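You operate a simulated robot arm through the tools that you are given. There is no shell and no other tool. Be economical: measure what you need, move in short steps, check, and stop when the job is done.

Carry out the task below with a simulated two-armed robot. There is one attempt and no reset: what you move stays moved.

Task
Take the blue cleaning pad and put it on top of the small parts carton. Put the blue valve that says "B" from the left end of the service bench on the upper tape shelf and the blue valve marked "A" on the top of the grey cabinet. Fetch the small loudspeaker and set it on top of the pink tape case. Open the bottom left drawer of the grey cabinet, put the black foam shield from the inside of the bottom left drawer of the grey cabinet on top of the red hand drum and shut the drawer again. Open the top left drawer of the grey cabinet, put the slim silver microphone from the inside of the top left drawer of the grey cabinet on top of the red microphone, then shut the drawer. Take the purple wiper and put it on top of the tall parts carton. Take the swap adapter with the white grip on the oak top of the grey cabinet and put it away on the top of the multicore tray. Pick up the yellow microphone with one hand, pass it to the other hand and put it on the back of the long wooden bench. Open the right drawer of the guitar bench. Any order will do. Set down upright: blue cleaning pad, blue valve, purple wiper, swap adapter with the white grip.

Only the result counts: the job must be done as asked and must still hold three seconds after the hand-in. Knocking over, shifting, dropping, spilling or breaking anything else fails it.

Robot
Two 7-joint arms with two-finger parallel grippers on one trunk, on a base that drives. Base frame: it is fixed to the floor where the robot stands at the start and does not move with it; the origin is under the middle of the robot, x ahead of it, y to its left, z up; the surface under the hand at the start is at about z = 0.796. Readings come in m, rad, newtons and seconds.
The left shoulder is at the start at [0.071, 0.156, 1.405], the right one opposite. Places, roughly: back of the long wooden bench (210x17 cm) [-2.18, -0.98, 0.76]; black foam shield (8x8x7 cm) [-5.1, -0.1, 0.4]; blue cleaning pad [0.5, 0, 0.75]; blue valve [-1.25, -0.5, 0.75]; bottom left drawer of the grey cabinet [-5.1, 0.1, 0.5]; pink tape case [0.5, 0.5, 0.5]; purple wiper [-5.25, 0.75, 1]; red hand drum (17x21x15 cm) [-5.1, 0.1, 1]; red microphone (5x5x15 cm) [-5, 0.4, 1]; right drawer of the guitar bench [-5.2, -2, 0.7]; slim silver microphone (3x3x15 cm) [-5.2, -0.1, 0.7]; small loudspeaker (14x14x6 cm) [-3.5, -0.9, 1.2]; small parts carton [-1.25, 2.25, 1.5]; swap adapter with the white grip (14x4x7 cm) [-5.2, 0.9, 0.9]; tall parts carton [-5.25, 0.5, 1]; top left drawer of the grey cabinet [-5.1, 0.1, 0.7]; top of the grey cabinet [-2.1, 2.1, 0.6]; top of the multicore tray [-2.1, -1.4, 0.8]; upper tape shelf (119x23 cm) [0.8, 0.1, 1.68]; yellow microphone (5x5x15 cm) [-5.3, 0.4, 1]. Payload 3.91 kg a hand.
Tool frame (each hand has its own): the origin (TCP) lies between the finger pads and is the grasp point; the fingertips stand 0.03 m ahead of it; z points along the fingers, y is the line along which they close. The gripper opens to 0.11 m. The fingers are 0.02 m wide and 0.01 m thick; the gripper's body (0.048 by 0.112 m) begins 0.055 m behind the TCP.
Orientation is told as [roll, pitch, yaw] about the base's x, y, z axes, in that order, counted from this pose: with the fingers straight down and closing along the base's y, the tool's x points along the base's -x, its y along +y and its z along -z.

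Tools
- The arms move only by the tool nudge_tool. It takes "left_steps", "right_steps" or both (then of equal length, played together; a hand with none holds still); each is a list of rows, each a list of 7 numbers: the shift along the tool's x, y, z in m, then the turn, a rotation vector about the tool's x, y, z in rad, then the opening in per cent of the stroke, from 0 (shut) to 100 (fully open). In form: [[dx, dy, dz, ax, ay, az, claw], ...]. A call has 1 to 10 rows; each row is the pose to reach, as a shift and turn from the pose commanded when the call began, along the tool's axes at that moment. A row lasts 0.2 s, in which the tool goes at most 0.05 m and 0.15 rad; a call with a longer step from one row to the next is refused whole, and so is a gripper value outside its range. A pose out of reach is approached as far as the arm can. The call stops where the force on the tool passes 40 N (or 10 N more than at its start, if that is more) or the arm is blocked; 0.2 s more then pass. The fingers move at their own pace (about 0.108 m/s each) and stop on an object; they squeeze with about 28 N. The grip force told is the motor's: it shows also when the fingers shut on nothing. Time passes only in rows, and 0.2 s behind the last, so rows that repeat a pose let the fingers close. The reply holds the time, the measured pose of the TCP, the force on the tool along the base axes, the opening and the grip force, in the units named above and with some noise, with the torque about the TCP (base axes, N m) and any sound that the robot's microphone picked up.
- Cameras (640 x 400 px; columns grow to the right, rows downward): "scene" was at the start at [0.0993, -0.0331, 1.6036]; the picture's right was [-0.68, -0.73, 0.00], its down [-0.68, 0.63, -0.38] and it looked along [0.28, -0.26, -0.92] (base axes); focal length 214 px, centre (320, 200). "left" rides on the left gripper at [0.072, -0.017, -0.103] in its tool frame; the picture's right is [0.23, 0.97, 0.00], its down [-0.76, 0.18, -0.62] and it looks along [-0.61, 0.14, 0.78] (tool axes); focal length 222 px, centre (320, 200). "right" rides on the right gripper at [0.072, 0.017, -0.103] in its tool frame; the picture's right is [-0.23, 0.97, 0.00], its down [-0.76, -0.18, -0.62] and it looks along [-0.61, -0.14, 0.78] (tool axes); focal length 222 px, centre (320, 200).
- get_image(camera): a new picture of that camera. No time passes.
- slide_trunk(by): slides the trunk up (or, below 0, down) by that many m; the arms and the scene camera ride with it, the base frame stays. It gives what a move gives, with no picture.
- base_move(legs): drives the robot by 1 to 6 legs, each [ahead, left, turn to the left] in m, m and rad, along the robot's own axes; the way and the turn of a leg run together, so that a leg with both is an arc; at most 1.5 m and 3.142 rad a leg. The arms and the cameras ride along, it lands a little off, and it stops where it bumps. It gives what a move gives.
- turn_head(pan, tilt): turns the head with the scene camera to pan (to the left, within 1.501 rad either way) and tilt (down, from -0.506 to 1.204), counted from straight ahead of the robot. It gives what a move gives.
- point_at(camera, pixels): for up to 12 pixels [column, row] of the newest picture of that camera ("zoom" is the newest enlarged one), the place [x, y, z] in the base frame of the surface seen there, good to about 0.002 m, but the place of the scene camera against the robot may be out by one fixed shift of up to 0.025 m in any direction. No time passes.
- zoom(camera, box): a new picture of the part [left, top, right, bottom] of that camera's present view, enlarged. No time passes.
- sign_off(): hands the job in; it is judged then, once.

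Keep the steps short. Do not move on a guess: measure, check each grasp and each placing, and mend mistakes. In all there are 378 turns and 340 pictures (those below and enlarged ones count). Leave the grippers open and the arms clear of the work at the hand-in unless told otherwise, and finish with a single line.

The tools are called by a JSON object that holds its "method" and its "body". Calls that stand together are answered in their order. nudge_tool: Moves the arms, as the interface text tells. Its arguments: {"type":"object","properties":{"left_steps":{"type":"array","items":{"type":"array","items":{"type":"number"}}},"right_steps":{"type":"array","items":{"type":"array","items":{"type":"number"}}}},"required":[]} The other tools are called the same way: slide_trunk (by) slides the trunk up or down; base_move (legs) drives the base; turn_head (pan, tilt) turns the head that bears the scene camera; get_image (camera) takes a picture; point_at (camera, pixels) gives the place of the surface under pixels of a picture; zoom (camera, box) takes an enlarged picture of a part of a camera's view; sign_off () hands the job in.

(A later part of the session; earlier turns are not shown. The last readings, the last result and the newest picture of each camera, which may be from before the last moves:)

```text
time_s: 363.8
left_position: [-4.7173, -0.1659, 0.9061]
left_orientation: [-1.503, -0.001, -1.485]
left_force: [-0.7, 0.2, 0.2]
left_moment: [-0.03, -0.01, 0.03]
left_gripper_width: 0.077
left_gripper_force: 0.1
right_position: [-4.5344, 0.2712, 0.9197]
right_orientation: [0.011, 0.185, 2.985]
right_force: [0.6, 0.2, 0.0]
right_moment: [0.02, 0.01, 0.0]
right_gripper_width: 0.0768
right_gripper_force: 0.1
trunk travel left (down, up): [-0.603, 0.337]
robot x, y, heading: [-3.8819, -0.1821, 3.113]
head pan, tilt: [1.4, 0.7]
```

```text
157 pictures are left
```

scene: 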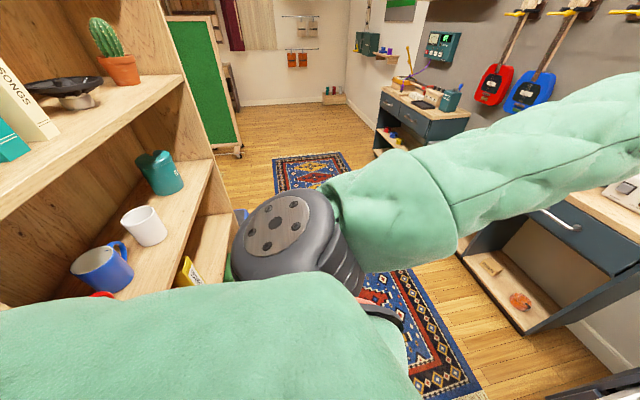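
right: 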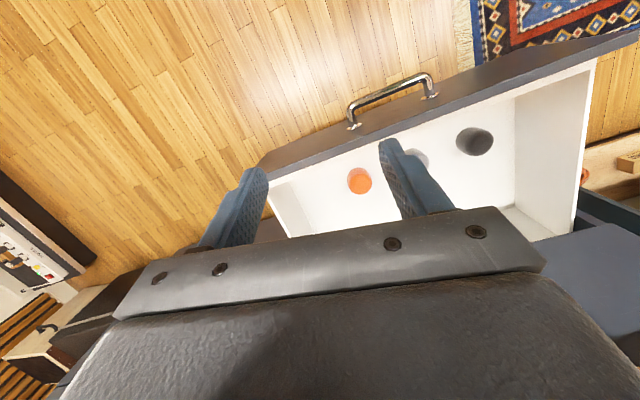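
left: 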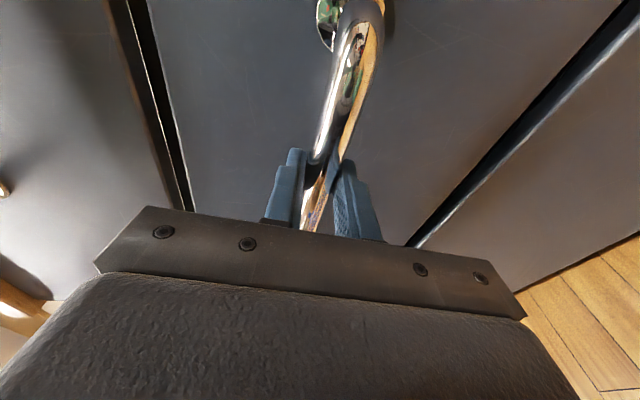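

The bookshelf is at my left shoulder; I ease forward before moving left.

{"method": "base_move", "body": {"legs": [[0.13, -0.01, 0.03]]}}

{"method": "base_move", "body": {"legs": [[0, 0.18, 0]]}}

{"method": "nudge_tool", "body": {"right_steps": [[-0.02, 0.03, 0, 0, -0.04, 0, 100], [-0.04, 0.06, 0, 0, -0.08, 0, 100], [-0.06, 0.09, 0, 0, -0.12, 0, 100], [-0.08, 0.12, 0, 0, -0.15, 0, 100], [-0.1, 0.15, 0, 0, -0.18, 0, 100]]}}

{"method": "get_image", "body": {"camera": "right"}}

```text
time_s: 365.1
left_position: [-4.85, -0.1757, 0.9047]
left_orientation: [-1.5, 0.0, -1.459]
left_force: [-0.3, 0.5, -0.6]
left_moment: [0.0, 0.03, 0.0]
left_gripper_width: 0.0769
left_gripper_force: 0.0
right_position: [-4.6796, 0.2658, 0.9197]
right_orientation: [0.012, 0.187, 3.009]
right_force: [0.2, 0.9, -0.5]
right_moment: [0.01, -0.04, -0.03]
right_gripper_width: 0.077
right_gripper_force: 0.0
trunk travel left (down, up): [-0.603, 0.337]
robot x, y, heading: [-4.0145, -0.1644, -3.142]
head pan, tilt: [1.4, 0.7]
```

```text
time_s: 366.6
left_position: [-4.8502, -0.3676, 0.9066]
left_orientation: [-1.501, 0.002, -1.453]
left_force: [0.6, -0.4, -0.3]
left_moment: [-0.01, -0.02, 0.02]
left_gripper_width: 0.0772
left_gripper_force: 0.1
right_position: [-4.683, 0.0754, 0.9196]
right_orientation: [0.01, 0.186, 3.017]
right_force: [-0.3, -0.5, -0.3]
right_moment: [0.02, 0.02, 0.02]
right_gripper_width: 0.0771
right_gripper_force: 0.0
trunk travel left (down, up): [-0.603, 0.337]
robot x, y, heading: [-4.0139, -0.3536, -3.133]
head pan, tilt: [1.4, 0.7]
```

```text
time_s: 367.8
left_position: [-4.8517, -0.3656, 0.9061]
left_orientation: [-1.5, 0.001, -1.453]
left_force: [-0.3, -0.3, -0.8]
left_moment: [-0.03, 0.02, 0.01]
left_gripper_width: 0.0772
left_gripper_force: 0.0
right_position: [-4.8054, -0.0437, 0.9023]
right_orientation: [0.009, 0.004, 3.018]
right_force: [-0.6, 0.2, -0.1]
right_moment: [0.05, -0.02, -0.01]
right_gripper_width: 0.1098
right_gripper_force: 0.0
right hand out of reach, approached as far as the arm can: row 5
trunk travel left (down, up): [-0.603, 0.337]
robot x, y, heading: [-4.0126, -0.3497, -3.131]
head pan, tilt: [1.4, 0.7]
```

```text
156 pictures are left
```

right: 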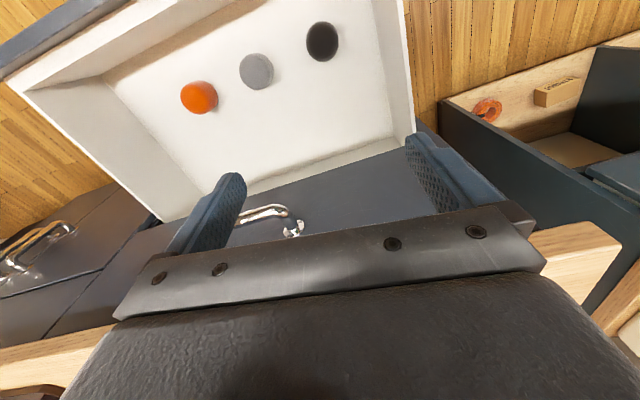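

{"method": "point_at", "body": {"camera": "right", "pixels": [[460, 120], [560, 240], [450, 110], [600, 60], [322, 45], [322, 55], [308, 40], [336, 40], [430, 140]]}}

```text
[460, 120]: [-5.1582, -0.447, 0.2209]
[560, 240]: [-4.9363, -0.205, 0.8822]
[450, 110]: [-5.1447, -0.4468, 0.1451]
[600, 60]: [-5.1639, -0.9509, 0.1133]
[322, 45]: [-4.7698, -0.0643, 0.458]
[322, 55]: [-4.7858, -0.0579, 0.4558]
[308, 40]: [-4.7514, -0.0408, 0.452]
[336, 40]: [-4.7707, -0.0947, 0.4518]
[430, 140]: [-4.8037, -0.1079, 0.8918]
```

{"method": "base_move", "body": {"legs": [[-0.045, 0.022, 0]]}}

{"method": "slide_trunk", "body": {"by": -0.35}}

{"method": "get_image", "body": {"camera": "right"}}

```text
time_s: 368.7
left_position: [-4.805, -0.3888, 0.9069]
left_orientation: [-1.503, 0.002, -1.452]
left_force: [-0.2, 0.2, 0.4]
left_moment: [0.01, 0.0, -0.06]
left_gripper_width: 0.0769
left_gripper_force: 0.2
right_position: [-4.7586, -0.0635, 0.9027]
right_orientation: [0.011, 0.006, 3.014]
right_force: [0.8, 0.7, 0.4]
right_moment: [0.0, 0.05, -0.01]
right_gripper_width: 0.1098
right_gripper_force: 0.0
trunk travel left (down, up): [-0.603, 0.337]
robot x, y, heading: [-3.9698, -0.3746, -3.134]
head pan, tilt: [1.4, 0.7]
```

```text
time_s: 372.1
left_position: [-4.8048, -0.3872, 0.5562]
left_orientation: [-1.503, 0.0, -1.451]
left_force: [0.4, -0.3, -0.6]
left_moment: [0.0, 0.01, 0.0]
left_gripper_width: 0.0771
left_gripper_force: 0.0
right_position: [-4.7591, -0.0625, 0.5511]
right_orientation: [0.011, 0.006, 3.015]
right_force: [0.2, -0.3, 0.7]
right_moment: [0.0, -0.01, -0.02]
right_gripper_width: 0.1101
right_gripper_force: 0.1
trunk travel left (down, up): [-0.253, 0.687]
robot x, y, heading: [-3.9693, -0.3731, -3.135]
head pan, tilt: [1.4, 0.7]
```

```text
155 pictures are left
```

right: 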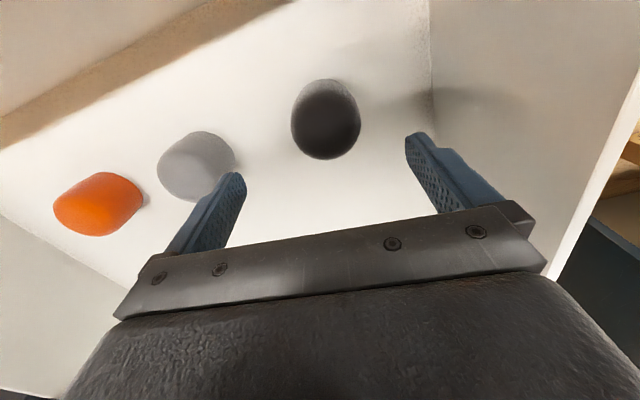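

{"method": "point_at", "body": {"camera": "right", "pixels": [[326, 140], [325, 110], [296, 115], [356, 118], [325, 90], [325, 155], [440, 90], [200, 165], [235, 160]]}}

```text
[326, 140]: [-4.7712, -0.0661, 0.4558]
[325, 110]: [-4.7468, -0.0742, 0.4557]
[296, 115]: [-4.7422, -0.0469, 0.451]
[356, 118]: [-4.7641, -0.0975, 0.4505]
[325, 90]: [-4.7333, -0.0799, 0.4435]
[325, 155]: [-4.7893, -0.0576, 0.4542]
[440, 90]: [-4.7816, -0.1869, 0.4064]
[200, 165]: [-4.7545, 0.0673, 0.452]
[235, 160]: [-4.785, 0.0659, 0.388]
```

{"method": "base_move", "body": {"legs": [[0, 0.008, 0]]}}

{"method": "slide_trunk", "body": {"by": -0.118}}

{"method": "nudge_tool", "body": {"right_steps": [[0, 0, 0, 0, 0, 0, 70], [0, 0, 0, 0, 0, 0, 55], [0, 0, 0, 0, 0, 0, 45], [0, 0, 0, 0, 0, 0, 35], [0, 0, 0, 0, 0, 0, 35]]}}

{"method": "get_image", "body": {"camera": "right"}}

```text
time_s: 372.9
left_position: [-4.8051, -0.395, 0.5573]
left_orientation: [-1.502, 0.0, -1.45]
left_force: [-0.2, 1.4, -0.4]
left_moment: [0.03, -0.02, 0.0]
left_gripper_width: 0.0771
left_gripper_force: 0.1
right_position: [-4.7603, -0.0715, 0.5514]
right_orientation: [0.011, 0.008, 3.016]
right_force: [0.8, 0.0, 0.5]
right_moment: [0.0, -0.02, -0.03]
right_gripper_width: 0.1099
right_gripper_force: 0.1
trunk travel left (down, up): [-0.253, 0.687]
robot x, y, heading: [-3.9708, -0.383, -3.133]
head pan, tilt: [1.4, 0.7]
```

```text
time_s: 374.3
left_position: [-4.8042, -0.3955, 0.4393]
left_orientation: [-1.502, -0.001, -1.451]
left_force: [0.4, 0.3, -0.6]
left_moment: [0.0, -0.02, -0.01]
left_gripper_width: 0.0768
left_gripper_force: 0.0
right_position: [-4.7597, -0.0718, 0.4346]
right_orientation: [0.01, 0.005, 3.014]
right_force: [-1.1, -0.3, 0.5]
right_moment: [0.02, -0.01, 0.0]
right_gripper_width: 0.1101
right_gripper_force: 0.0
trunk travel left (down, up): [-0.135, 0.805]
robot x, y, heading: [-3.9725, -0.3793, -3.139]
head pan, tilt: [1.4, 0.7]
```

```text
time_s: 375.5
left_position: [-4.8048, -0.3958, 0.4366]
left_orientation: [-1.502, -0.002, -1.449]
left_force: [-0.4, 0.2, -1.2]
left_moment: [-0.04, -0.02, -0.01]
left_gripper_width: 0.0769
left_gripper_force: 0.1
right_position: [-4.7597, -0.0711, 0.4334]
right_orientation: [0.01, 0.008, 3.018]
right_force: [0.5, 0.1, 0.6]
right_moment: [0.02, 0.01, 0.01]
right_gripper_width: 0.0686
right_gripper_force: 27.3
trunk travel left (down, up): [-0.135, 0.805]
robot x, y, heading: [-3.9697, -0.379, -3.137]
head pan, tilt: [1.4, 0.7]
```

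```text
154 pictures are left
```

right: 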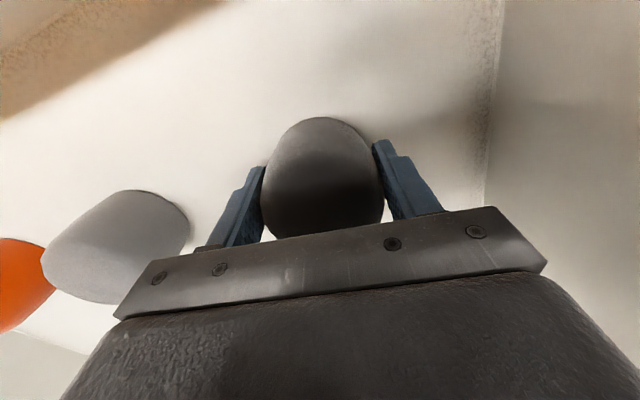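

Foam held (6.9 cm). Raise the trunk.

{"method": "slide_trunk", "body": {"by": 0.4}}

{"method": "slide_trunk", "body": {"by": 0.36}}

{"method": "get_image", "body": {"camera": "right"}}

```text
time_s: 379.4
left_position: [-4.8045, -0.3962, 0.8393]
left_orientation: [-1.503, -0.001, -1.451]
left_force: [0.0, 1.1, -0.5]
left_moment: [0.03, -0.02, -0.02]
left_gripper_width: 0.0771
left_gripper_force: 0.1
right_position: [-4.76, -0.0708, 0.8343]
right_orientation: [0.011, 0.007, 3.017]
right_force: [0.3, -0.5, 0.6]
right_moment: [-0.02, 0.0, 0.02]
right_gripper_width: 0.0684
right_gripper_force: 28.3
trunk travel left (down, up): [-0.535, 0.405]
robot x, y, heading: [-3.9702, -0.3811, -3.132]
head pan, tilt: [1.4, 0.7]
```

```text
time_s: 382.9
left_position: [-4.8049, -0.3961, 1.1987]
left_orientation: [-1.503, 0.0, -1.451]
left_force: [-0.3, -0.5, -0.2]
left_moment: [-0.01, 0.0, -0.03]
left_gripper_width: 0.077
left_gripper_force: 0.1
right_position: [-4.7599, -0.0712, 1.1937]
right_orientation: [0.008, 0.007, 3.015]
right_force: [0.4, -0.6, -0.1]
right_moment: [0.01, -0.01, 0.01]
right_gripper_width: 0.0679
right_gripper_force: 27.7
trunk travel left (down, up): [-0.895, 0.045]
robot x, y, heading: [-3.9703, -0.3805, -3.133]
head pan, tilt: [1.4, 0.7]
```

```text
153 pictures are left
```

right: 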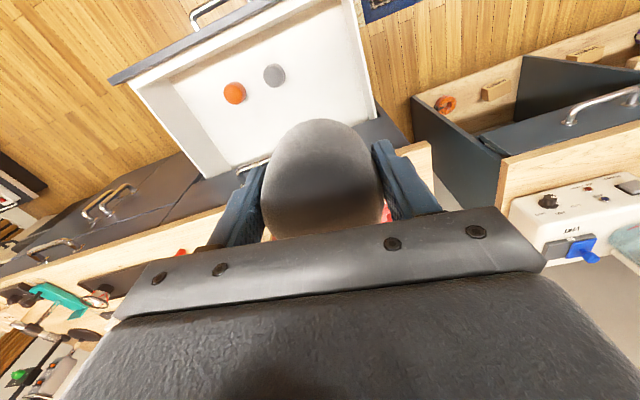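

Test whether the right arm can reach 0.12 m farther so the open drawer stays clear of the base.

{"method": "nudge_tool", "body": {"right_steps": [[-0.03, 0, 0, 0, 0, 0, 35], [-0.06, 0, 0, 0, 0, 0, 35], [-0.09, 0, 0, 0, 0, 0, 35], [-0.12, 0, 0, 0, 0, 0, 35]]}}

{"method": "turn_head", "body": {"pan": -0.4, "tilt": 0.6}}

{"method": "get_image", "body": {"camera": "scene"}}

```text
time_s: 383.9
left_position: [-4.8063, -0.3951, 1.1981]
left_orientation: [-1.5, -0.001, -1.452]
left_force: [-0.1, 0.1, -0.2]
left_moment: [-0.03, 0.02, 0.03]
left_gripper_width: 0.0768
left_gripper_force: 0.0
right_position: [-4.8848, -0.0549, 1.1915]
right_orientation: [0.014, 0.007, 3.016]
right_force: [-0.6, 0.6, -0.2]
right_moment: [-0.02, -0.04, 0.02]
right_gripper_width: 0.068
right_gripper_force: 27.8
trunk travel left (down, up): [-0.895, 0.045]
robot x, y, heading: [-3.9726, -0.3812, -3.133]
head pan, tilt: [1.4, 0.7]
```

```text
time_s: 385.7
left_position: [-4.8052, -0.3951, 1.1983]
left_orientation: [-1.504, 0.0, -1.45]
left_force: [0.2, -0.6, -0.2]
left_moment: [-0.02, 0.02, -0.03]
left_gripper_width: 0.0769
left_gripper_force: 0.0
right_position: [-4.8827, -0.0544, 1.1925]
right_orientation: [0.013, 0.007, 3.016]
right_force: [-0.5, 0.2, -0.4]
right_moment: [0.0, -0.03, -0.02]
right_gripper_width: 0.0675
right_gripper_force: 28.2
trunk travel left (down, up): [-0.895, 0.045]
robot x, y, heading: [-3.9687, -0.3822, -3.134]
head pan, tilt: [-0.4, 0.6]
```

```text
152 pictures are left
```

scene: 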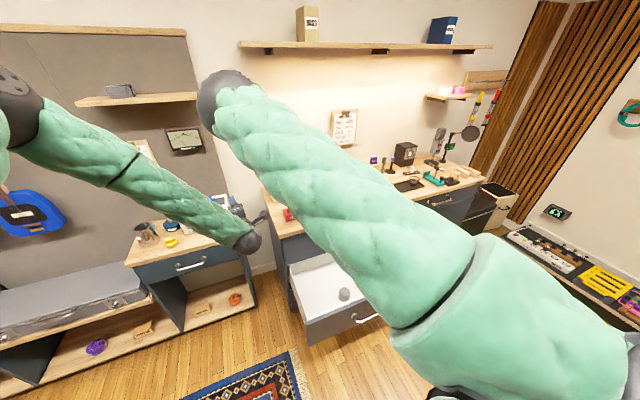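

{"method": "nudge_tool", "body": {"right_steps": [[-0.025, 0, 0, 0, 0, 0, 35], [-0.05, 0, 0, 0, 0, 0, 35]]}}

{"method": "base_move", "body": {"legs": [[0.0, -0.17, 0]]}}

{"method": "base_move", "body": {"legs": [[0.1, 0, 0]]}}

{"method": "get_image", "body": {"camera": "right"}}

```text
time_s: 386.3
left_position: [-4.8059, -0.3959, 1.1969]
left_orientation: [-1.501, 0.0, -1.45]
left_force: [0.1, 0.6, 0.4]
left_moment: [-0.03, -0.02, -0.01]
left_gripper_width: 0.0769
left_gripper_force: 0.1
right_position: [-4.9306, -0.0494, 1.1885]
right_orientation: [0.011, 0.007, 3.015]
right_force: [-0.2, -0.1, -0.2]
right_moment: [0.0, -0.02, -0.01]
right_gripper_width: 0.0676
right_gripper_force: 27.5
trunk travel left (down, up): [-0.895, 0.045]
robot x, y, heading: [-3.9695, -0.379, -3.134]
head pan, tilt: [-0.4, 0.6]
```

```text
time_s: 387.7
left_position: [-4.808, -0.2314, 1.1982]
left_orientation: [-1.502, 0.003, -1.449]
left_force: [0.7, 0.3, 0.0]
left_moment: [0.01, 0.03, -0.03]
left_gripper_width: 0.077
left_gripper_force: 0.0
right_position: [-4.9315, 0.1138, 1.1929]
right_orientation: [0.01, 0.004, 3.019]
right_force: [0.5, -0.3, -0.2]
right_moment: [-0.02, 0.06, 0.01]
right_gripper_width: 0.0676
right_gripper_force: 28.3
trunk travel left (down, up): [-0.895, 0.045]
robot x, y, heading: [-3.9788, -0.2093, -3.131]
head pan, tilt: [-0.4, 0.6]
```

```text
time_s: 388.9
left_position: [-4.8941, -0.2295, 1.208]
left_orientation: [-1.514, 0.002, -1.45]
left_force: [0.9, 0.3, -0.3]
left_moment: [0.01, -0.03, -0.01]
left_gripper_width: 0.0769
left_gripper_force: 0.0
right_position: [-5.0194, 0.1152, 1.2034]
right_orientation: [0.013, -0.006, 3.018]
right_force: [1.9, -0.3, -0.2]
right_moment: [-0.02, 0.05, 0.01]
right_gripper_width: 0.0676
right_gripper_force: 27.5
trunk travel left (down, up): [-0.895, 0.045]
robot x, y, heading: [-4.072, -0.2142, -3.13]
head pan, tilt: [-0.4, 0.6]
```

```text
151 pictures are left
```

right: 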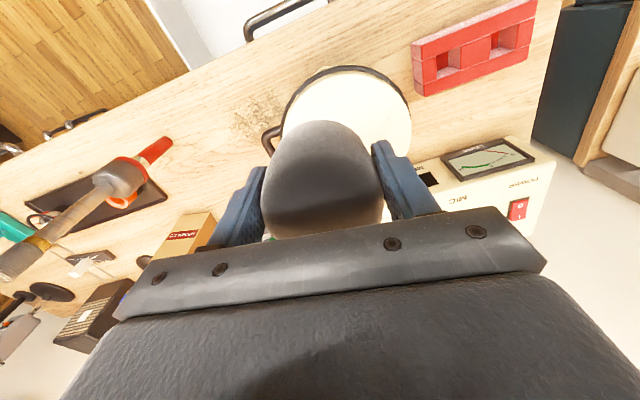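

{"method": "point_at", "body": {"camera": "right", "pixels": [[345, 80], [300, 110], [400, 120], [390, 90], [345, 100], [285, 128], [408, 140], [255, 20], [330, 72]]}}

```text
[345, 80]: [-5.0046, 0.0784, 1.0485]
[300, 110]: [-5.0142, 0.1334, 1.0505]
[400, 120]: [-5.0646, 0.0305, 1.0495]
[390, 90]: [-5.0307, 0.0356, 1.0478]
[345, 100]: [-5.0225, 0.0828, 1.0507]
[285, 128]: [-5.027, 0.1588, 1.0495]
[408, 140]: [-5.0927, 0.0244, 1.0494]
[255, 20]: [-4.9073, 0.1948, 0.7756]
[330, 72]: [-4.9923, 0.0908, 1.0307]
```

{"method": "base_move", "body": {"legs": [[0.05, 0.02, 0]]}}

{"method": "slide_trunk", "body": {"by": -0.085}}

{"method": "get_image", "body": {"camera": "right"}}

```text
time_s: 389.8
left_position: [-4.9481, -0.2479, 1.205]
left_orientation: [-1.508, 0.0, -1.446]
left_force: [1.0, -0.3, 0.3]
left_moment: [-0.04, -0.04, 0.01]
left_gripper_width: 0.0769
left_gripper_force: 0.1
right_position: [-5.0742, 0.0951, 1.1974]
right_orientation: [0.011, -0.002, 3.021]
right_force: [0.0, 0.8, -0.1]
right_moment: [-0.02, 0.03, 0.04]
right_gripper_width: 0.0673
right_gripper_force: 27.7
trunk travel left (down, up): [-0.895, 0.045]
robot x, y, heading: [-4.1205, -0.2305, -3.133]
head pan, tilt: [-0.4, 0.6]
```

```text
time_s: 391.0
left_position: [-4.9515, -0.2498, 1.1169]
left_orientation: [-1.506, 0.001, -1.448]
left_force: [0.6, 0.5, 0.0]
left_moment: [-0.01, -0.03, -0.02]
left_gripper_width: 0.0772
left_gripper_force: 0.1
right_position: [-5.0788, 0.0947, 1.1089]
right_orientation: [0.01, 0.004, 3.018]
right_force: [0.0, 0.8, -0.9]
right_moment: [-0.02, 0.04, -0.01]
right_gripper_width: 0.067
right_gripper_force: 28.2
trunk travel left (down, up): [-0.81, 0.13]
robot x, y, heading: [-4.1185, -0.2331, -3.13]
head pan, tilt: [-0.4, 0.6]
```

```text
150 pictures are left
```

right: 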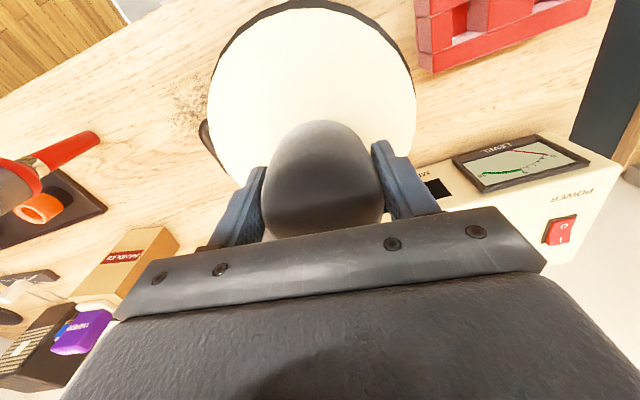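

{"method": "point_at", "body": {"camera": "right", "pixels": [[312, 14], [212, 100], [414, 110], [312, 100], [320, 125]]}}

```text
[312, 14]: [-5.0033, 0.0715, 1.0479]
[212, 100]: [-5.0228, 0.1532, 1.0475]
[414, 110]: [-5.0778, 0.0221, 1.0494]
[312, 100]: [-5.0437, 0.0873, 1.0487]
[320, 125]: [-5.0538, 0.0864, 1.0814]
```

{"method": "slide_trunk", "body": {"by": -0.013}}

{"method": "zoom", "body": {"camera": "scene", "box": [180, 120, 340, 260]}}

```text
time_s: 391.6
left_position: [-4.953, -0.2497, 1.1026]
left_orientation: [-1.505, -0.002, -1.447]
left_force: [-0.5, 0.2, 0.9]
left_moment: [0.0, -0.01, 0.0]
left_gripper_width: 0.0769
left_gripper_force: 0.1
right_position: [-5.0784, 0.0949, 1.0955]
right_orientation: [0.009, 0.005, 3.02]
right_force: [0.0, -0.6, 0.2]
right_moment: [-0.02, -0.04, 0.01]
right_gripper_width: 0.0671
right_gripper_force: 28.1
trunk travel left (down, up): [-0.797, 0.143]
robot x, y, heading: [-4.1211, -0.235, -3.13]
head pan, tilt: [-0.4, 0.6]
```

```text
2.86 times, centred on (260, 190) of scene
```

zoom: 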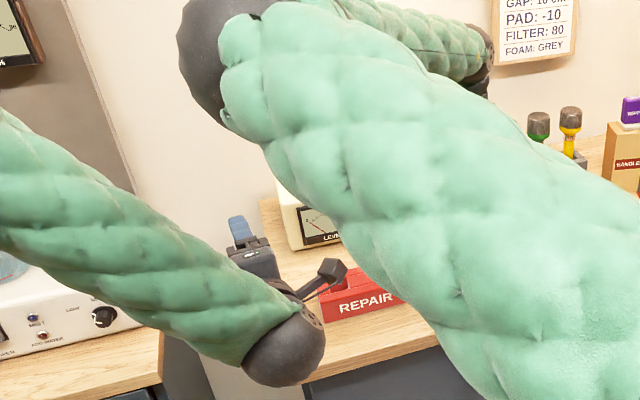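

{"method": "slide_trunk", "body": {"by": -0.003}}

{"method": "nudge_tool", "body": {"right_steps": [[0, 0, 0, 0, 0, 0, 60], [0, 0, 0, 0, 0, 0, 80], [0, 0, 0, 0, 0, 0, 100], [0, 0, 0, 0, 0, 0, 100]]}}

{"method": "slide_trunk", "body": {"by": 0.14}}

{"method": "get_image", "body": {"camera": "right"}}

```text
time_s: 392.1
left_position: [-4.952, -0.2508, 1.1005]
left_orientation: [-1.503, 0.0, -1.447]
left_force: [-0.4, -0.4, 0.1]
left_moment: [0.02, 0.02, -0.02]
left_gripper_width: 0.0769
left_gripper_force: 0.1
right_position: [-5.0783, 0.0938, 1.0942]
right_orientation: [0.009, 0.001, 3.02]
right_force: [2.0, 0.4, 6.5]
right_moment: [-0.09, -0.19, 0.0]
right_gripper_width: 0.0671
right_gripper_force: 28.3
trunk travel left (down, up): [-0.794, 0.146]
robot x, y, heading: [-4.1176, -0.2321, -3.128]
head pan, tilt: [-0.4, 0.6]
```

```text
time_s: 393.1
left_position: [-4.9528, -0.251, 1.0999]
left_orientation: [-1.502, 0.0, -1.446]
left_force: [-0.5, 0.1, 0.0]
left_moment: [-0.05, 0.01, -0.02]
left_gripper_width: 0.077
left_gripper_force: 0.0
right_position: [-5.0789, 0.0939, 1.0926]
right_orientation: [0.01, 0.003, 3.02]
right_force: [0.3, -0.8, 0.3]
right_moment: [0.01, -0.02, 0.02]
right_gripper_width: 0.1097
right_gripper_force: 0.1
trunk travel left (down, up): [-0.794, 0.146]
robot x, y, heading: [-4.1235, -0.2272, -3.134]
head pan, tilt: [-0.4, 0.6]
```

```text
time_s: 394.8
left_position: [-4.9524, -0.2495, 1.2392]
left_orientation: [-1.505, 0.0, -1.447]
left_force: [-0.1, -0.3, -0.6]
left_moment: [-0.02, 0.03, 0.0]
left_gripper_width: 0.077
left_gripper_force: 0.1
right_position: [-5.0795, 0.0932, 1.2316]
right_orientation: [0.011, 0.007, 3.019]
right_force: [0.5, 0.8, 0.3]
right_moment: [-0.01, 0.01, -0.02]
right_gripper_width: 0.1099
right_gripper_force: 0.1
trunk travel left (down, up): [-0.934, 0.006]
robot x, y, heading: [-4.1192, -0.2317, -3.13]
head pan, tilt: [-0.4, 0.6]
```

```text
148 pictures are left
```

right: 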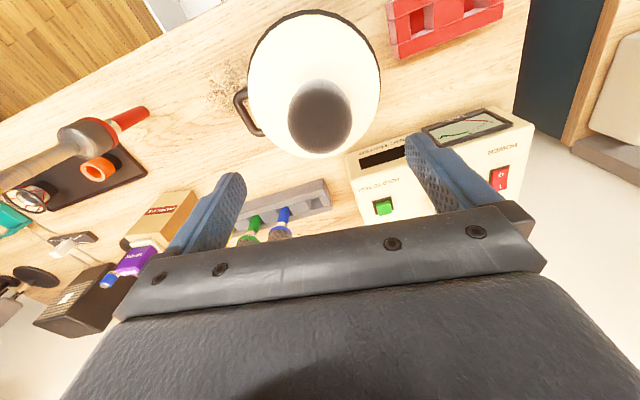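

Foam shield is on the drum. Back away, retract the right hand, then push the bottom drawer shut with the left hand.

{"method": "base_move", "body": {"legs": [[-0.18, -0.1, 0]]}}

{"method": "nudge_tool", "body": {"right_steps": [[0.04, 0, 0, 0, 0, 0, 70], [0.08, 0, 0, 0, 0, 0, 70], [0.12, 0, 0, 0, 0, 0, 70], [0.16, -0.01, 0, 0, 0, 0, 70], [0.2, -0.02, 0, 0, 0, 0, 70], [0.24, -0.03, 0, 0, 0, 0, 70], [0.28, -0.04, 0, 0, 0, 0, 70]]}}

{"method": "base_move", "body": {"legs": [[0, -0.27, 0]]}}

{"method": "get_image", "body": {"camera": "scene"}}

```text
time_s: 396.4
left_position: [-4.7775, -0.1497, 1.2384]
left_orientation: [-1.502, 0.0, -1.449]
left_force: [0.2, 0.6, 0.3]
left_moment: [0.01, 0.03, 0.02]
left_gripper_width: 0.077
left_gripper_force: 0.1
right_position: [-4.9028, 0.1958, 1.2301]
right_orientation: [0.011, 0.006, 3.021]
right_force: [0.4, -0.6, -0.5]
right_moment: [0.0, -0.01, 0.01]
right_gripper_width: 0.1098
right_gripper_force: 0.0
trunk travel left (down, up): [-0.934, 0.006]
robot x, y, heading: [-3.9436, -0.1316, -3.129]
head pan, tilt: [-0.4, 0.6]
```

```text
time_s: 398.0
left_position: [-4.7741, -0.1477, 1.2398]
left_orientation: [-1.508, -0.002, -1.449]
left_force: [0.3, 0.2, 1.2]
left_moment: [-0.03, -0.03, -0.02]
left_gripper_width: 0.0771
left_gripper_force: 0.1
right_position: [-4.6094, 0.2225, 1.2211]
right_orientation: [0.017, 0.025, 3.001]
right_force: [-0.1, 0.2, -0.5]
right_moment: [-0.01, 0.03, -0.01]
right_gripper_width: 0.077
right_gripper_force: 0.0
right hand out of reach, approached as far as the arm can: row 6, 7
trunk travel left (down, up): [-0.934, 0.006]
robot x, y, heading: [-3.9415, -0.1315, -3.133]
head pan, tilt: [-0.4, 0.6]
```

```text
time_s: 400.0
left_position: [-4.7779, 0.1256, 1.2388]
left_orientation: [-1.505, 0.002, -1.448]
left_force: [0.3, -0.2, -0.3]
left_moment: [0.0, -0.01, -0.02]
left_gripper_width: 0.0766
left_gripper_force: 0.1
right_position: [-4.6145, 0.4941, 1.2248]
right_orientation: [0.025, 0.022, 3.002]
right_force: [0.4, -0.2, 0.6]
right_moment: [0.05, 0.0, -0.02]
right_gripper_width: 0.077
right_gripper_force: 0.0
trunk travel left (down, up): [-0.934, 0.006]
robot x, y, heading: [-3.9441, 0.1407, -3.135]
head pan, tilt: [-0.4, 0.6]
```

```text
147 pictures are left
```

scene: 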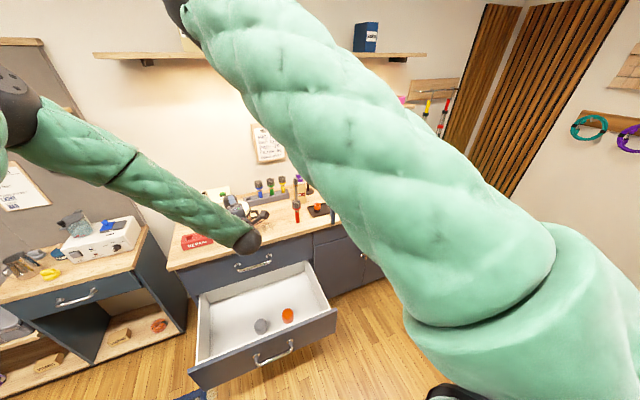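

{"method": "base_move", "body": {"legs": [[-0.32, 0, 0]]}}

{"method": "slide_trunk", "body": {"by": -0.4}}

{"method": "slide_trunk", "body": {"by": -0.332}}

{"method": "get_image", "body": {"camera": "left"}}

```text
time_s: 402.1
left_position: [-4.4653, 0.132, 1.2383]
left_orientation: [-1.504, 0.001, -1.452]
left_force: [-0.4, -0.7, -0.4]
left_moment: [-0.03, 0.0, -0.05]
left_gripper_width: 0.0771
left_gripper_force: 0.0
right_position: [-4.3027, 0.501, 1.2222]
right_orientation: [0.025, 0.025, 2.995]
right_force: [0.9, 0.5, -0.6]
right_moment: [-0.01, -0.02, -0.05]
right_gripper_width: 0.0772
right_gripper_force: 0.0
trunk travel left (down, up): [-0.934, 0.006]
robot x, y, heading: [-3.6307, 0.1473, -3.14]
head pan, tilt: [-0.4, 0.6]
```

```text
time_s: 405.9
left_position: [-4.4654, 0.1316, 0.8399]
left_orientation: [-1.505, 0.0, -1.452]
left_force: [-0.2, 0.2, 1.2]
left_moment: [-0.05, 0.02, 0.01]
left_gripper_width: 0.0771
left_gripper_force: 0.1
right_position: [-4.3006, 0.5006, 0.8226]
right_orientation: [0.027, 0.023, 2.994]
right_force: [-0.6, -0.3, -0.2]
right_moment: [0.01, 0.0, -0.01]
right_gripper_width: 0.0769
right_gripper_force: 0.1
trunk travel left (down, up): [-0.534, 0.406]
robot x, y, heading: [-3.6331, 0.1427, -3.132]
head pan, tilt: [-0.4, 0.6]
```

```text
time_s: 409.2
left_position: [-4.464, 0.1314, 0.507]
left_orientation: [-1.504, 0.001, -1.452]
left_force: [-0.5, 0.4, -0.4]
left_moment: [-0.03, 0.0, -0.01]
left_gripper_width: 0.0771
left_gripper_force: 0.1
right_position: [-4.2995, 0.5013, 0.4908]
right_orientation: [0.026, 0.021, 2.996]
right_force: [-0.2, 0.1, 0.1]
right_moment: [0.03, -0.02, 0.01]
right_gripper_width: 0.0768
right_gripper_force: 0.1
trunk travel left (down, up): [-0.202, 0.738]
robot x, y, heading: [-3.6332, 0.1458, -3.134]
head pan, tilt: [-0.4, 0.6]
```

```text
146 pictures are left
```

left: 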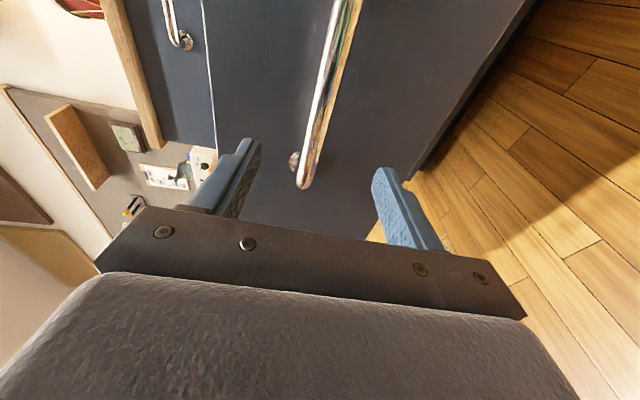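

{"method": "base_move", "body": {"legs": [[0.068, 0, 0]]}}

{"method": "nudge_tool", "body": {"left_steps": [[0, 0, 0, 0, 0, 0, 40], [0, 0, 0, 0, 0, 0, 22], [0, 0, 0, 0, 0, 0, 12], [0, 0, 0, 0, 0, 0, 8], [0, 0, 0, 0, 0, 0, 8]]}}

{"method": "base_move", "body": {"legs": [[0.36, 0, 0]]}}

{"method": "get_image", "body": {"camera": "scene"}}

```text
time_s: 410.2
left_position: [-4.5349, 0.1318, 0.5053]
left_orientation: [-1.504, -0.001, -1.454]
left_force: [-1.2, 0.3, -0.7]
left_moment: [-0.01, 0.0, 0.0]
left_gripper_width: 0.0767
left_gripper_force: 0.1
right_position: [-4.3716, 0.5009, 0.4896]
right_orientation: [0.027, 0.023, 2.992]
right_force: [0.1, 0.8, -0.4]
right_moment: [-0.03, 0.02, 0.01]
right_gripper_width: 0.0768
right_gripper_force: 0.1
trunk travel left (down, up): [-0.202, 0.738]
robot x, y, heading: [-3.7049, 0.1489, -3.134]
head pan, tilt: [-0.4, 0.6]
```

```text
time_s: 411.4
left_position: [-4.5361, 0.1313, 0.5061]
left_orientation: [-1.503, 0.0, -1.454]
left_force: [0.9, 0.1, -6.7]
left_moment: [-0.5, -0.13, -0.27]
left_gripper_width: 0.0195
left_gripper_force: 44.9
right_position: [-4.3698, 0.5016, 0.4884]
right_orientation: [0.027, 0.024, 2.994]
right_force: [0.2, 0.1, -0.4]
right_moment: [-0.04, -0.03, -0.02]
right_gripper_width: 0.077
right_gripper_force: 0.0
trunk travel left (down, up): [-0.202, 0.738]
robot x, y, heading: [-3.7056, 0.1445, -3.134]
head pan, tilt: [-0.4, 0.6]
```

```text
time_s: 413.7
left_position: [-4.897, 0.1365, 0.5057]
left_orientation: [-1.504, -0.001, -1.463]
left_force: [-2.0, 0.6, -4.1]
left_moment: [-0.35, -0.04, 0.08]
left_gripper_width: 0.0197
left_gripper_force: 44.8
right_position: [-4.73, 0.5046, 0.4894]
right_orientation: [0.028, 0.025, 2.987]
right_force: [0.3, 0.3, -0.8]
right_moment: [-0.01, 0.02, 0.0]
right_gripper_width: 0.0769
right_gripper_force: 0.0
trunk travel left (down, up): [-0.202, 0.738]
robot x, y, heading: [-4.0653, 0.1444, 3.144]
head pan, tilt: [-0.4, 0.6]
stopped in leg 1: the force on the tool passed its limit at 92 N (the readings are from after the stop); the commanded pose is now the measured one
```

```text
145 pictures are left
```

scene: 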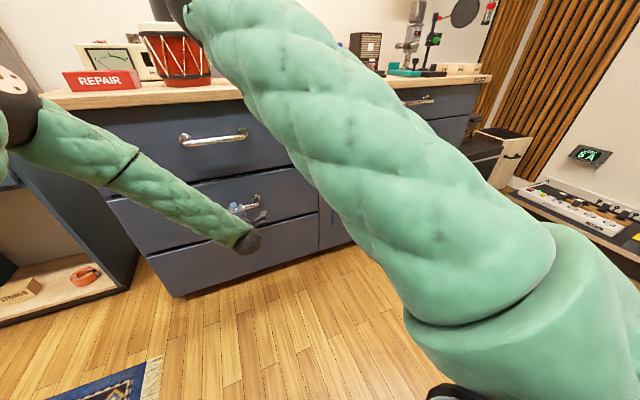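

Drawer shut. Release, back off, raise, and check the mic tower.

{"method": "nudge_tool", "body": {"left_steps": [[0, 0, 0, 0, 0, 0, 30], [0, 0, 0, 0, 0, 0, 60], [0, 0, 0, 0, 0, 0, 70], [0, 0, 0, 0, 0, 0, 70]]}}

{"method": "base_move", "body": {"legs": [[-0.2, 0, 0]]}}

{"method": "slide_trunk", "body": {"by": 0.4}}

{"method": "slide_trunk", "body": {"by": 0.33}}

{"method": "get_image", "body": {"camera": "scene"}}

```text
time_s: 414.7
left_position: [-4.8954, 0.1375, 0.5064]
left_orientation: [-1.503, 0.0, -1.46]
left_force: [-0.7, -0.3, -0.8]
left_moment: [0.01, 0.02, -0.01]
left_gripper_width: 0.0767
left_gripper_force: 0.1
right_position: [-4.7299, 0.5058, 0.4899]
right_orientation: [0.027, 0.025, 2.987]
right_force: [-0.4, -0.2, -0.6]
right_moment: [0.0, -0.02, 0.02]
right_gripper_width: 0.0769
right_gripper_force: 0.1
trunk travel left (down, up): [-0.202, 0.738]
robot x, y, heading: [-4.065, 0.1454, 3.138]
head pan, tilt: [-0.4, 0.6]
```

```text
time_s: 416.3
left_position: [-4.6959, 0.1411, 0.5076]
left_orientation: [-1.504, -0.001, -1.465]
left_force: [-0.6, -0.3, 0.3]
left_moment: [0.05, -0.02, 0.01]
left_gripper_width: 0.0768
left_gripper_force: 0.0
right_position: [-4.5289, 0.5077, 0.4919]
right_orientation: [0.028, 0.024, 2.981]
right_force: [-0.5, 0.1, -0.9]
right_moment: [0.02, 0.0, 0.01]
right_gripper_width: 0.077
right_gripper_force: 0.0
trunk travel left (down, up): [-0.202, 0.738]
robot x, y, heading: [-3.8655, 0.1448, 3.134]
head pan, tilt: [-0.4, 0.6]
```

```text
time_s: 420.2
left_position: [-4.6965, 0.1413, 0.9057]
left_orientation: [-1.501, 0.001, -1.467]
left_force: [-0.1, -0.3, -0.1]
left_moment: [-0.01, 0.04, 0.01]
left_gripper_width: 0.0769
left_gripper_force: 0.1
right_position: [-4.5284, 0.5079, 0.8899]
right_orientation: [0.028, 0.024, 2.981]
right_force: [-0.1, 0.7, -0.6]
right_moment: [-0.02, -0.01, 0.03]
right_gripper_width: 0.0773
right_gripper_force: 0.1
trunk travel left (down, up): [-0.602, 0.338]
robot x, y, heading: [-3.8644, 0.1411, 3.134]
head pan, tilt: [-0.4, 0.6]
```

```text
time_s: 423.4
left_position: [-4.6971, 0.141, 1.2358]
left_orientation: [-1.502, 0.0, -1.468]
left_force: [-0.7, -0.4, 0.2]
left_moment: [-0.02, 0.0, 0.01]
left_gripper_width: 0.0767
left_gripper_force: 0.0
right_position: [-4.5294, 0.5083, 1.2197]
right_orientation: [0.029, 0.025, 2.98]
right_force: [-0.1, 1.2, -0.5]
right_moment: [0.01, -0.01, -0.01]
right_gripper_width: 0.077
right_gripper_force: 0.0
trunk travel left (down, up): [-0.932, 0.008]
robot x, y, heading: [-3.8624, 0.1394, 3.133]
head pan, tilt: [-0.4, 0.6]
```

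```text
144 pictures are left
```

scene: 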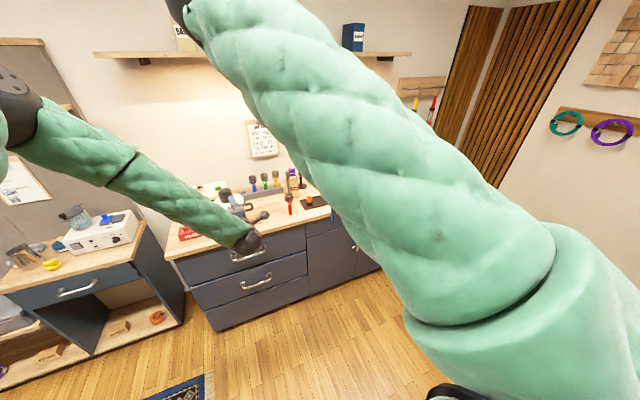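

The tower stands. Next the guitar bench's right drawer near y=-2.0: drive there along the aisle.

{"method": "base_move", "body": {"legs": [[0.15, 0, 0], [0, 1.0, 0]]}}

{"method": "turn_head", "body": {"pan": 0.6, "tilt": 0.5}}

{"method": "get_image", "body": {"camera": "scene"}}

```text
time_s: 429.6
left_position: [-4.858, -0.8568, 1.2373]
left_orientation: [-1.502, -0.002, -1.472]
left_force: [0.0, 0.2, -0.2]
left_moment: [0.01, 0.0, -0.02]
left_gripper_width: 0.077
left_gripper_force: 0.0
right_position: [-4.6867, -0.4896, 1.2201]
right_orientation: [0.027, 0.025, 2.977]
right_force: [0.5, 0.7, 0.1]
right_moment: [0.03, 0.0, 0.04]
right_gripper_width: 0.0771
right_gripper_force: 0.1
trunk travel left (down, up): [-0.932, 0.008]
robot x, y, heading: [-4.0218, -0.8548, 3.132]
head pan, tilt: [-0.4, 0.6]
```

```text
time_s: 430.9
left_position: [-4.857, -0.8564, 1.2372]
left_orientation: [-1.503, 0.001, -1.474]
left_force: [-0.1, 0.4, 0.0]
left_moment: [0.01, -0.04, -0.02]
left_gripper_width: 0.077
left_gripper_force: 0.2
right_position: [-4.6862, -0.4907, 1.2208]
right_orientation: [0.028, 0.024, 2.975]
right_force: [-0.1, 0.1, -0.4]
right_moment: [0.03, 0.02, -0.04]
right_gripper_width: 0.0772
right_gripper_force: 0.0
trunk travel left (down, up): [-0.932, 0.008]
robot x, y, heading: [-4.0225, -0.8602, 3.128]
head pan, tilt: [0.6, 0.499]
```

```text
143 pictures are left
```

scene: 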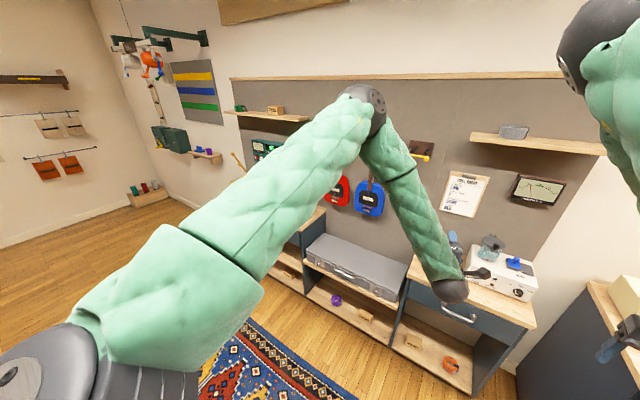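

{"method": "base_move", "body": {"legs": [[0, 1.1, 0]]}}

{"method": "turn_head", "body": {"pan": -0.2, "tilt": 0.6}}

{"method": "get_image", "body": {"camera": "scene"}}

{"method": "turn_head", "body": {"pan": 0.5, "tilt": 0.6}}

{"method": "get_image", "body": {"camera": "scene"}}

```text
time_s: 436.4
left_position: [-4.8784, -1.9206, 1.2362]
left_orientation: [-1.503, -0.001, -1.488]
left_force: [0.6, 0.2, -1.6]
left_moment: [0.03, -0.01, 0.01]
left_gripper_width: 0.077
left_gripper_force: 0.2
right_position: [-4.7031, -1.5569, 1.2189]
right_orientation: [0.029, 0.024, 2.962]
right_force: [-0.6, -0.1, 0.8]
right_moment: [0.02, 0.01, -0.03]
right_gripper_width: 0.077
right_gripper_force: 0.1
trunk travel left (down, up): [-0.932, 0.008]
robot x, y, heading: [-4.0482, -1.9375, 3.114]
head pan, tilt: [0.6, 0.499]
```

```text
time_s: 437.5
left_position: [-4.879, -1.921, 1.2373]
left_orientation: [-1.504, 0.0, -1.488]
left_force: [-0.2, 0.4, -0.1]
left_moment: [0.02, -0.01, -0.01]
left_gripper_width: 0.0772
left_gripper_force: 0.1
right_position: [-4.7028, -1.5581, 1.2206]
right_orientation: [0.028, 0.026, 2.961]
right_force: [0.3, 0.1, 0.5]
right_moment: [-0.03, 0.0, 0.02]
right_gripper_width: 0.0771
right_gripper_force: 0.0
trunk travel left (down, up): [-0.932, 0.008]
robot x, y, heading: [-4.0463, -1.9325, 3.116]
head pan, tilt: [-0.201, 0.6]
```

```text
142 pictures are left
```

scene: 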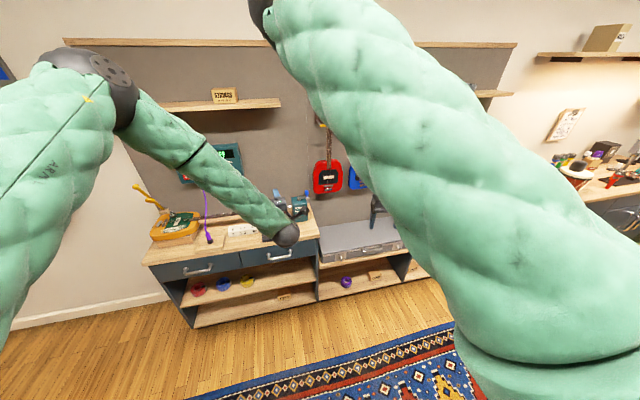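

```text
time_s: 438.6
left_position: [-4.879, -1.922, 1.2365]
left_orientation: [-1.503, 0.0, -1.488]
left_force: [0.1, 0.6, 0.1]
left_moment: [0.0, -0.01, 0.03]
left_gripper_width: 0.0767
left_gripper_force: 0.2
right_position: [-4.7033, -1.5572, 1.2207]
right_orientation: [0.027, 0.024, 2.961]
right_force: [0.7, 0.3, 0.7]
right_moment: [0.0, 0.02, -0.01]
right_gripper_width: 0.077
right_gripper_force: 0.1
trunk travel left (down, up): [-0.932, 0.008]
robot x, y, heading: [-4.0433, -1.9374, 3.112]
head pan, tilt: [0.499, 0.6]
```

```text
141 pictures are left
```

scene: 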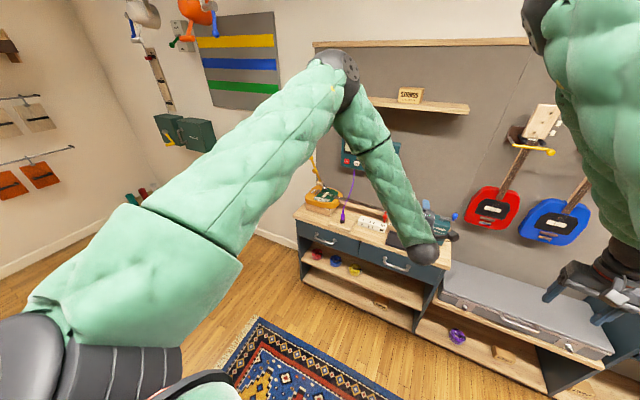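

{"method": "point_at", "body": {"camera": "scene", "pixels": [[398, 264], [325, 239], [390, 258], [410, 268], [370, 250], [385, 262]]}}

{"method": "base_move", "body": {"legs": [[-0.1, 0.06, 0.03]]}}

{"method": "slide_trunk", "body": {"by": -0.4}}

{"method": "slide_trunk", "body": {"by": -0.126}}

{"method": "get_image", "body": {"camera": "left"}}

```text
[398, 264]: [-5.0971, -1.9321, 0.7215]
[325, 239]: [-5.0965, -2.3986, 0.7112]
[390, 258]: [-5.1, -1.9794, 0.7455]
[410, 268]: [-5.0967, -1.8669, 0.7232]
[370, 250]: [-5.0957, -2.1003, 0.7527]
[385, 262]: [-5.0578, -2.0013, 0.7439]
```

```text
time_s: 439.8
left_position: [-4.7828, -2.0088, 1.2358]
left_orientation: [-1.503, 0.0, -1.456]
left_force: [0.2, -0.8, 0.2]
left_moment: [0.02, 0.0, 0.0]
left_gripper_width: 0.077
left_gripper_force: 0.1
right_position: [-4.6192, -1.6388, 1.2203]
right_orientation: [0.025, 0.024, 2.993]
right_force: [0.0, -0.8, -0.4]
right_moment: [-0.02, 0.01, -0.03]
right_gripper_width: 0.077
right_gripper_force: 0.1
trunk travel left (down, up): [-0.932, 0.008]
robot x, y, heading: [-3.9487, -1.9973, -3.135]
head pan, tilt: [0.499, 0.6]
```

```text
time_s: 443.6
left_position: [-4.783, -2.0065, 0.8365]
left_orientation: [-1.503, 0.001, -1.455]
left_force: [0.4, -0.2, 0.2]
left_moment: [0.0, 0.03, 0.0]
left_gripper_width: 0.0773
left_gripper_force: 0.1
right_position: [-4.6185, -1.6395, 0.8202]
right_orientation: [0.028, 0.024, 2.992]
right_force: [-0.2, -0.1, -0.1]
right_moment: [0.02, -0.01, 0.02]
right_gripper_width: 0.0767
right_gripper_force: 0.0
trunk travel left (down, up): [-0.532, 0.408]
robot x, y, heading: [-3.9531, -1.9948, -3.139]
head pan, tilt: [0.499, 0.6]
```

```text
time_s: 445.2
left_position: [-4.7818, -2.0076, 0.711]
left_orientation: [-1.505, 0.0, -1.455]
left_force: [0.0, 0.0, -0.1]
left_moment: [0.01, 0.01, 0.01]
left_gripper_width: 0.0771
left_gripper_force: 0.1
right_position: [-4.6181, -1.6388, 0.694]
right_orientation: [0.028, 0.022, 2.991]
right_force: [0.1, -0.3, 0.0]
right_moment: [-0.03, 0.01, 0.02]
right_gripper_width: 0.0771
right_gripper_force: 0.0
trunk travel left (down, up): [-0.406, 0.534]
robot x, y, heading: [-3.9541, -1.993, -3.136]
head pan, tilt: [0.499, 0.6]
```

```text
140 pictures are left
```

left: 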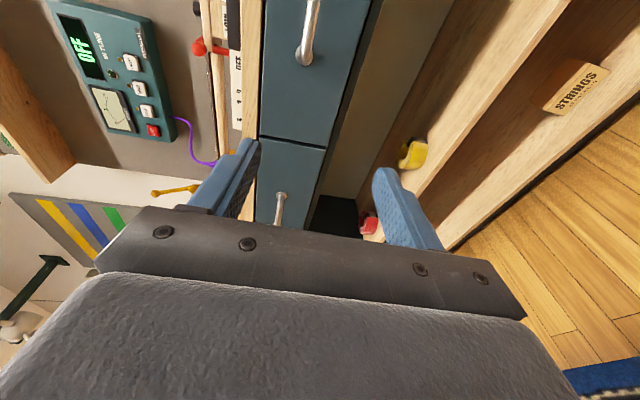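

{"method": "point_at", "body": {"camera": "left", "pixels": [[305, 50], [312, 10], [303, 62], [290, 100], [279, 205], [240, 110]]}}

```text
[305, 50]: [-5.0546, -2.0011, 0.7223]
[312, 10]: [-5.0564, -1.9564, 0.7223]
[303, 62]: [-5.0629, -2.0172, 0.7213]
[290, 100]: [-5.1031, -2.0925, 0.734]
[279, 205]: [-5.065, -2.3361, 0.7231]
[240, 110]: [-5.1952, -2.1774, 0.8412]
```

{"method": "slide_trunk", "body": {"by": 0.011}}

{"method": "base_move", "body": {"legs": [[0, -0.06, 0], [0.272, 0, 0]]}}

{"method": "get_image", "body": {"camera": "left"}}

```text
time_s: 445.8
left_position: [-4.7832, -2.0081, 0.7208]
left_orientation: [-1.504, 0.001, -1.457]
left_force: [-0.5, 0.7, 0.2]
left_moment: [0.0, 0.01, -0.01]
left_gripper_width: 0.0769
left_gripper_force: 0.1
right_position: [-4.6174, -1.6388, 0.705]
right_orientation: [0.027, 0.027, 2.993]
right_force: [-0.8, -0.2, 0.3]
right_moment: [0.02, -0.01, 0.02]
right_gripper_width: 0.0769
right_gripper_force: 0.1
trunk travel left (down, up): [-0.417, 0.523]
robot x, y, heading: [-3.9507, -1.9949, -3.14]
head pan, tilt: [0.499, 0.6]
```

```text
time_s: 448.3
left_position: [-5.0587, -1.9538, 0.7202]
left_orientation: [-1.502, 0.0, -1.45]
left_force: [0.5, 0.1, -0.4]
left_moment: [-0.01, 0.01, -0.02]
left_gripper_width: 0.0768
left_gripper_force: 0.1
right_position: [-4.8966, -1.5838, 0.7042]
right_orientation: [0.026, 0.027, 2.997]
right_force: [0.3, -0.2, 0.2]
right_moment: [-0.02, 0.02, 0.02]
right_gripper_width: 0.0772
right_gripper_force: 0.0
trunk travel left (down, up): [-0.417, 0.523]
robot x, y, heading: [-4.2283, -1.9351, -3.134]
head pan, tilt: [0.499, 0.6]
```

```text
139 pictures are left
```

left: 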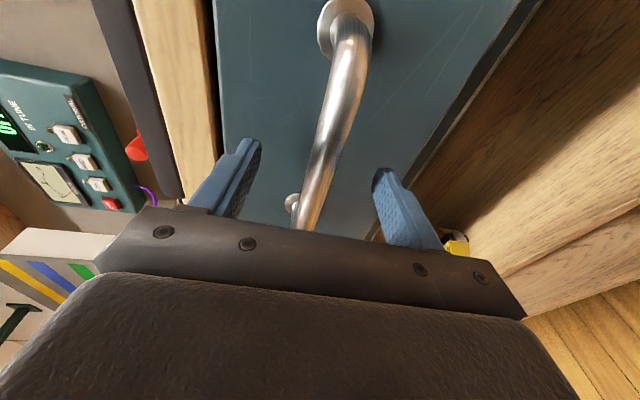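

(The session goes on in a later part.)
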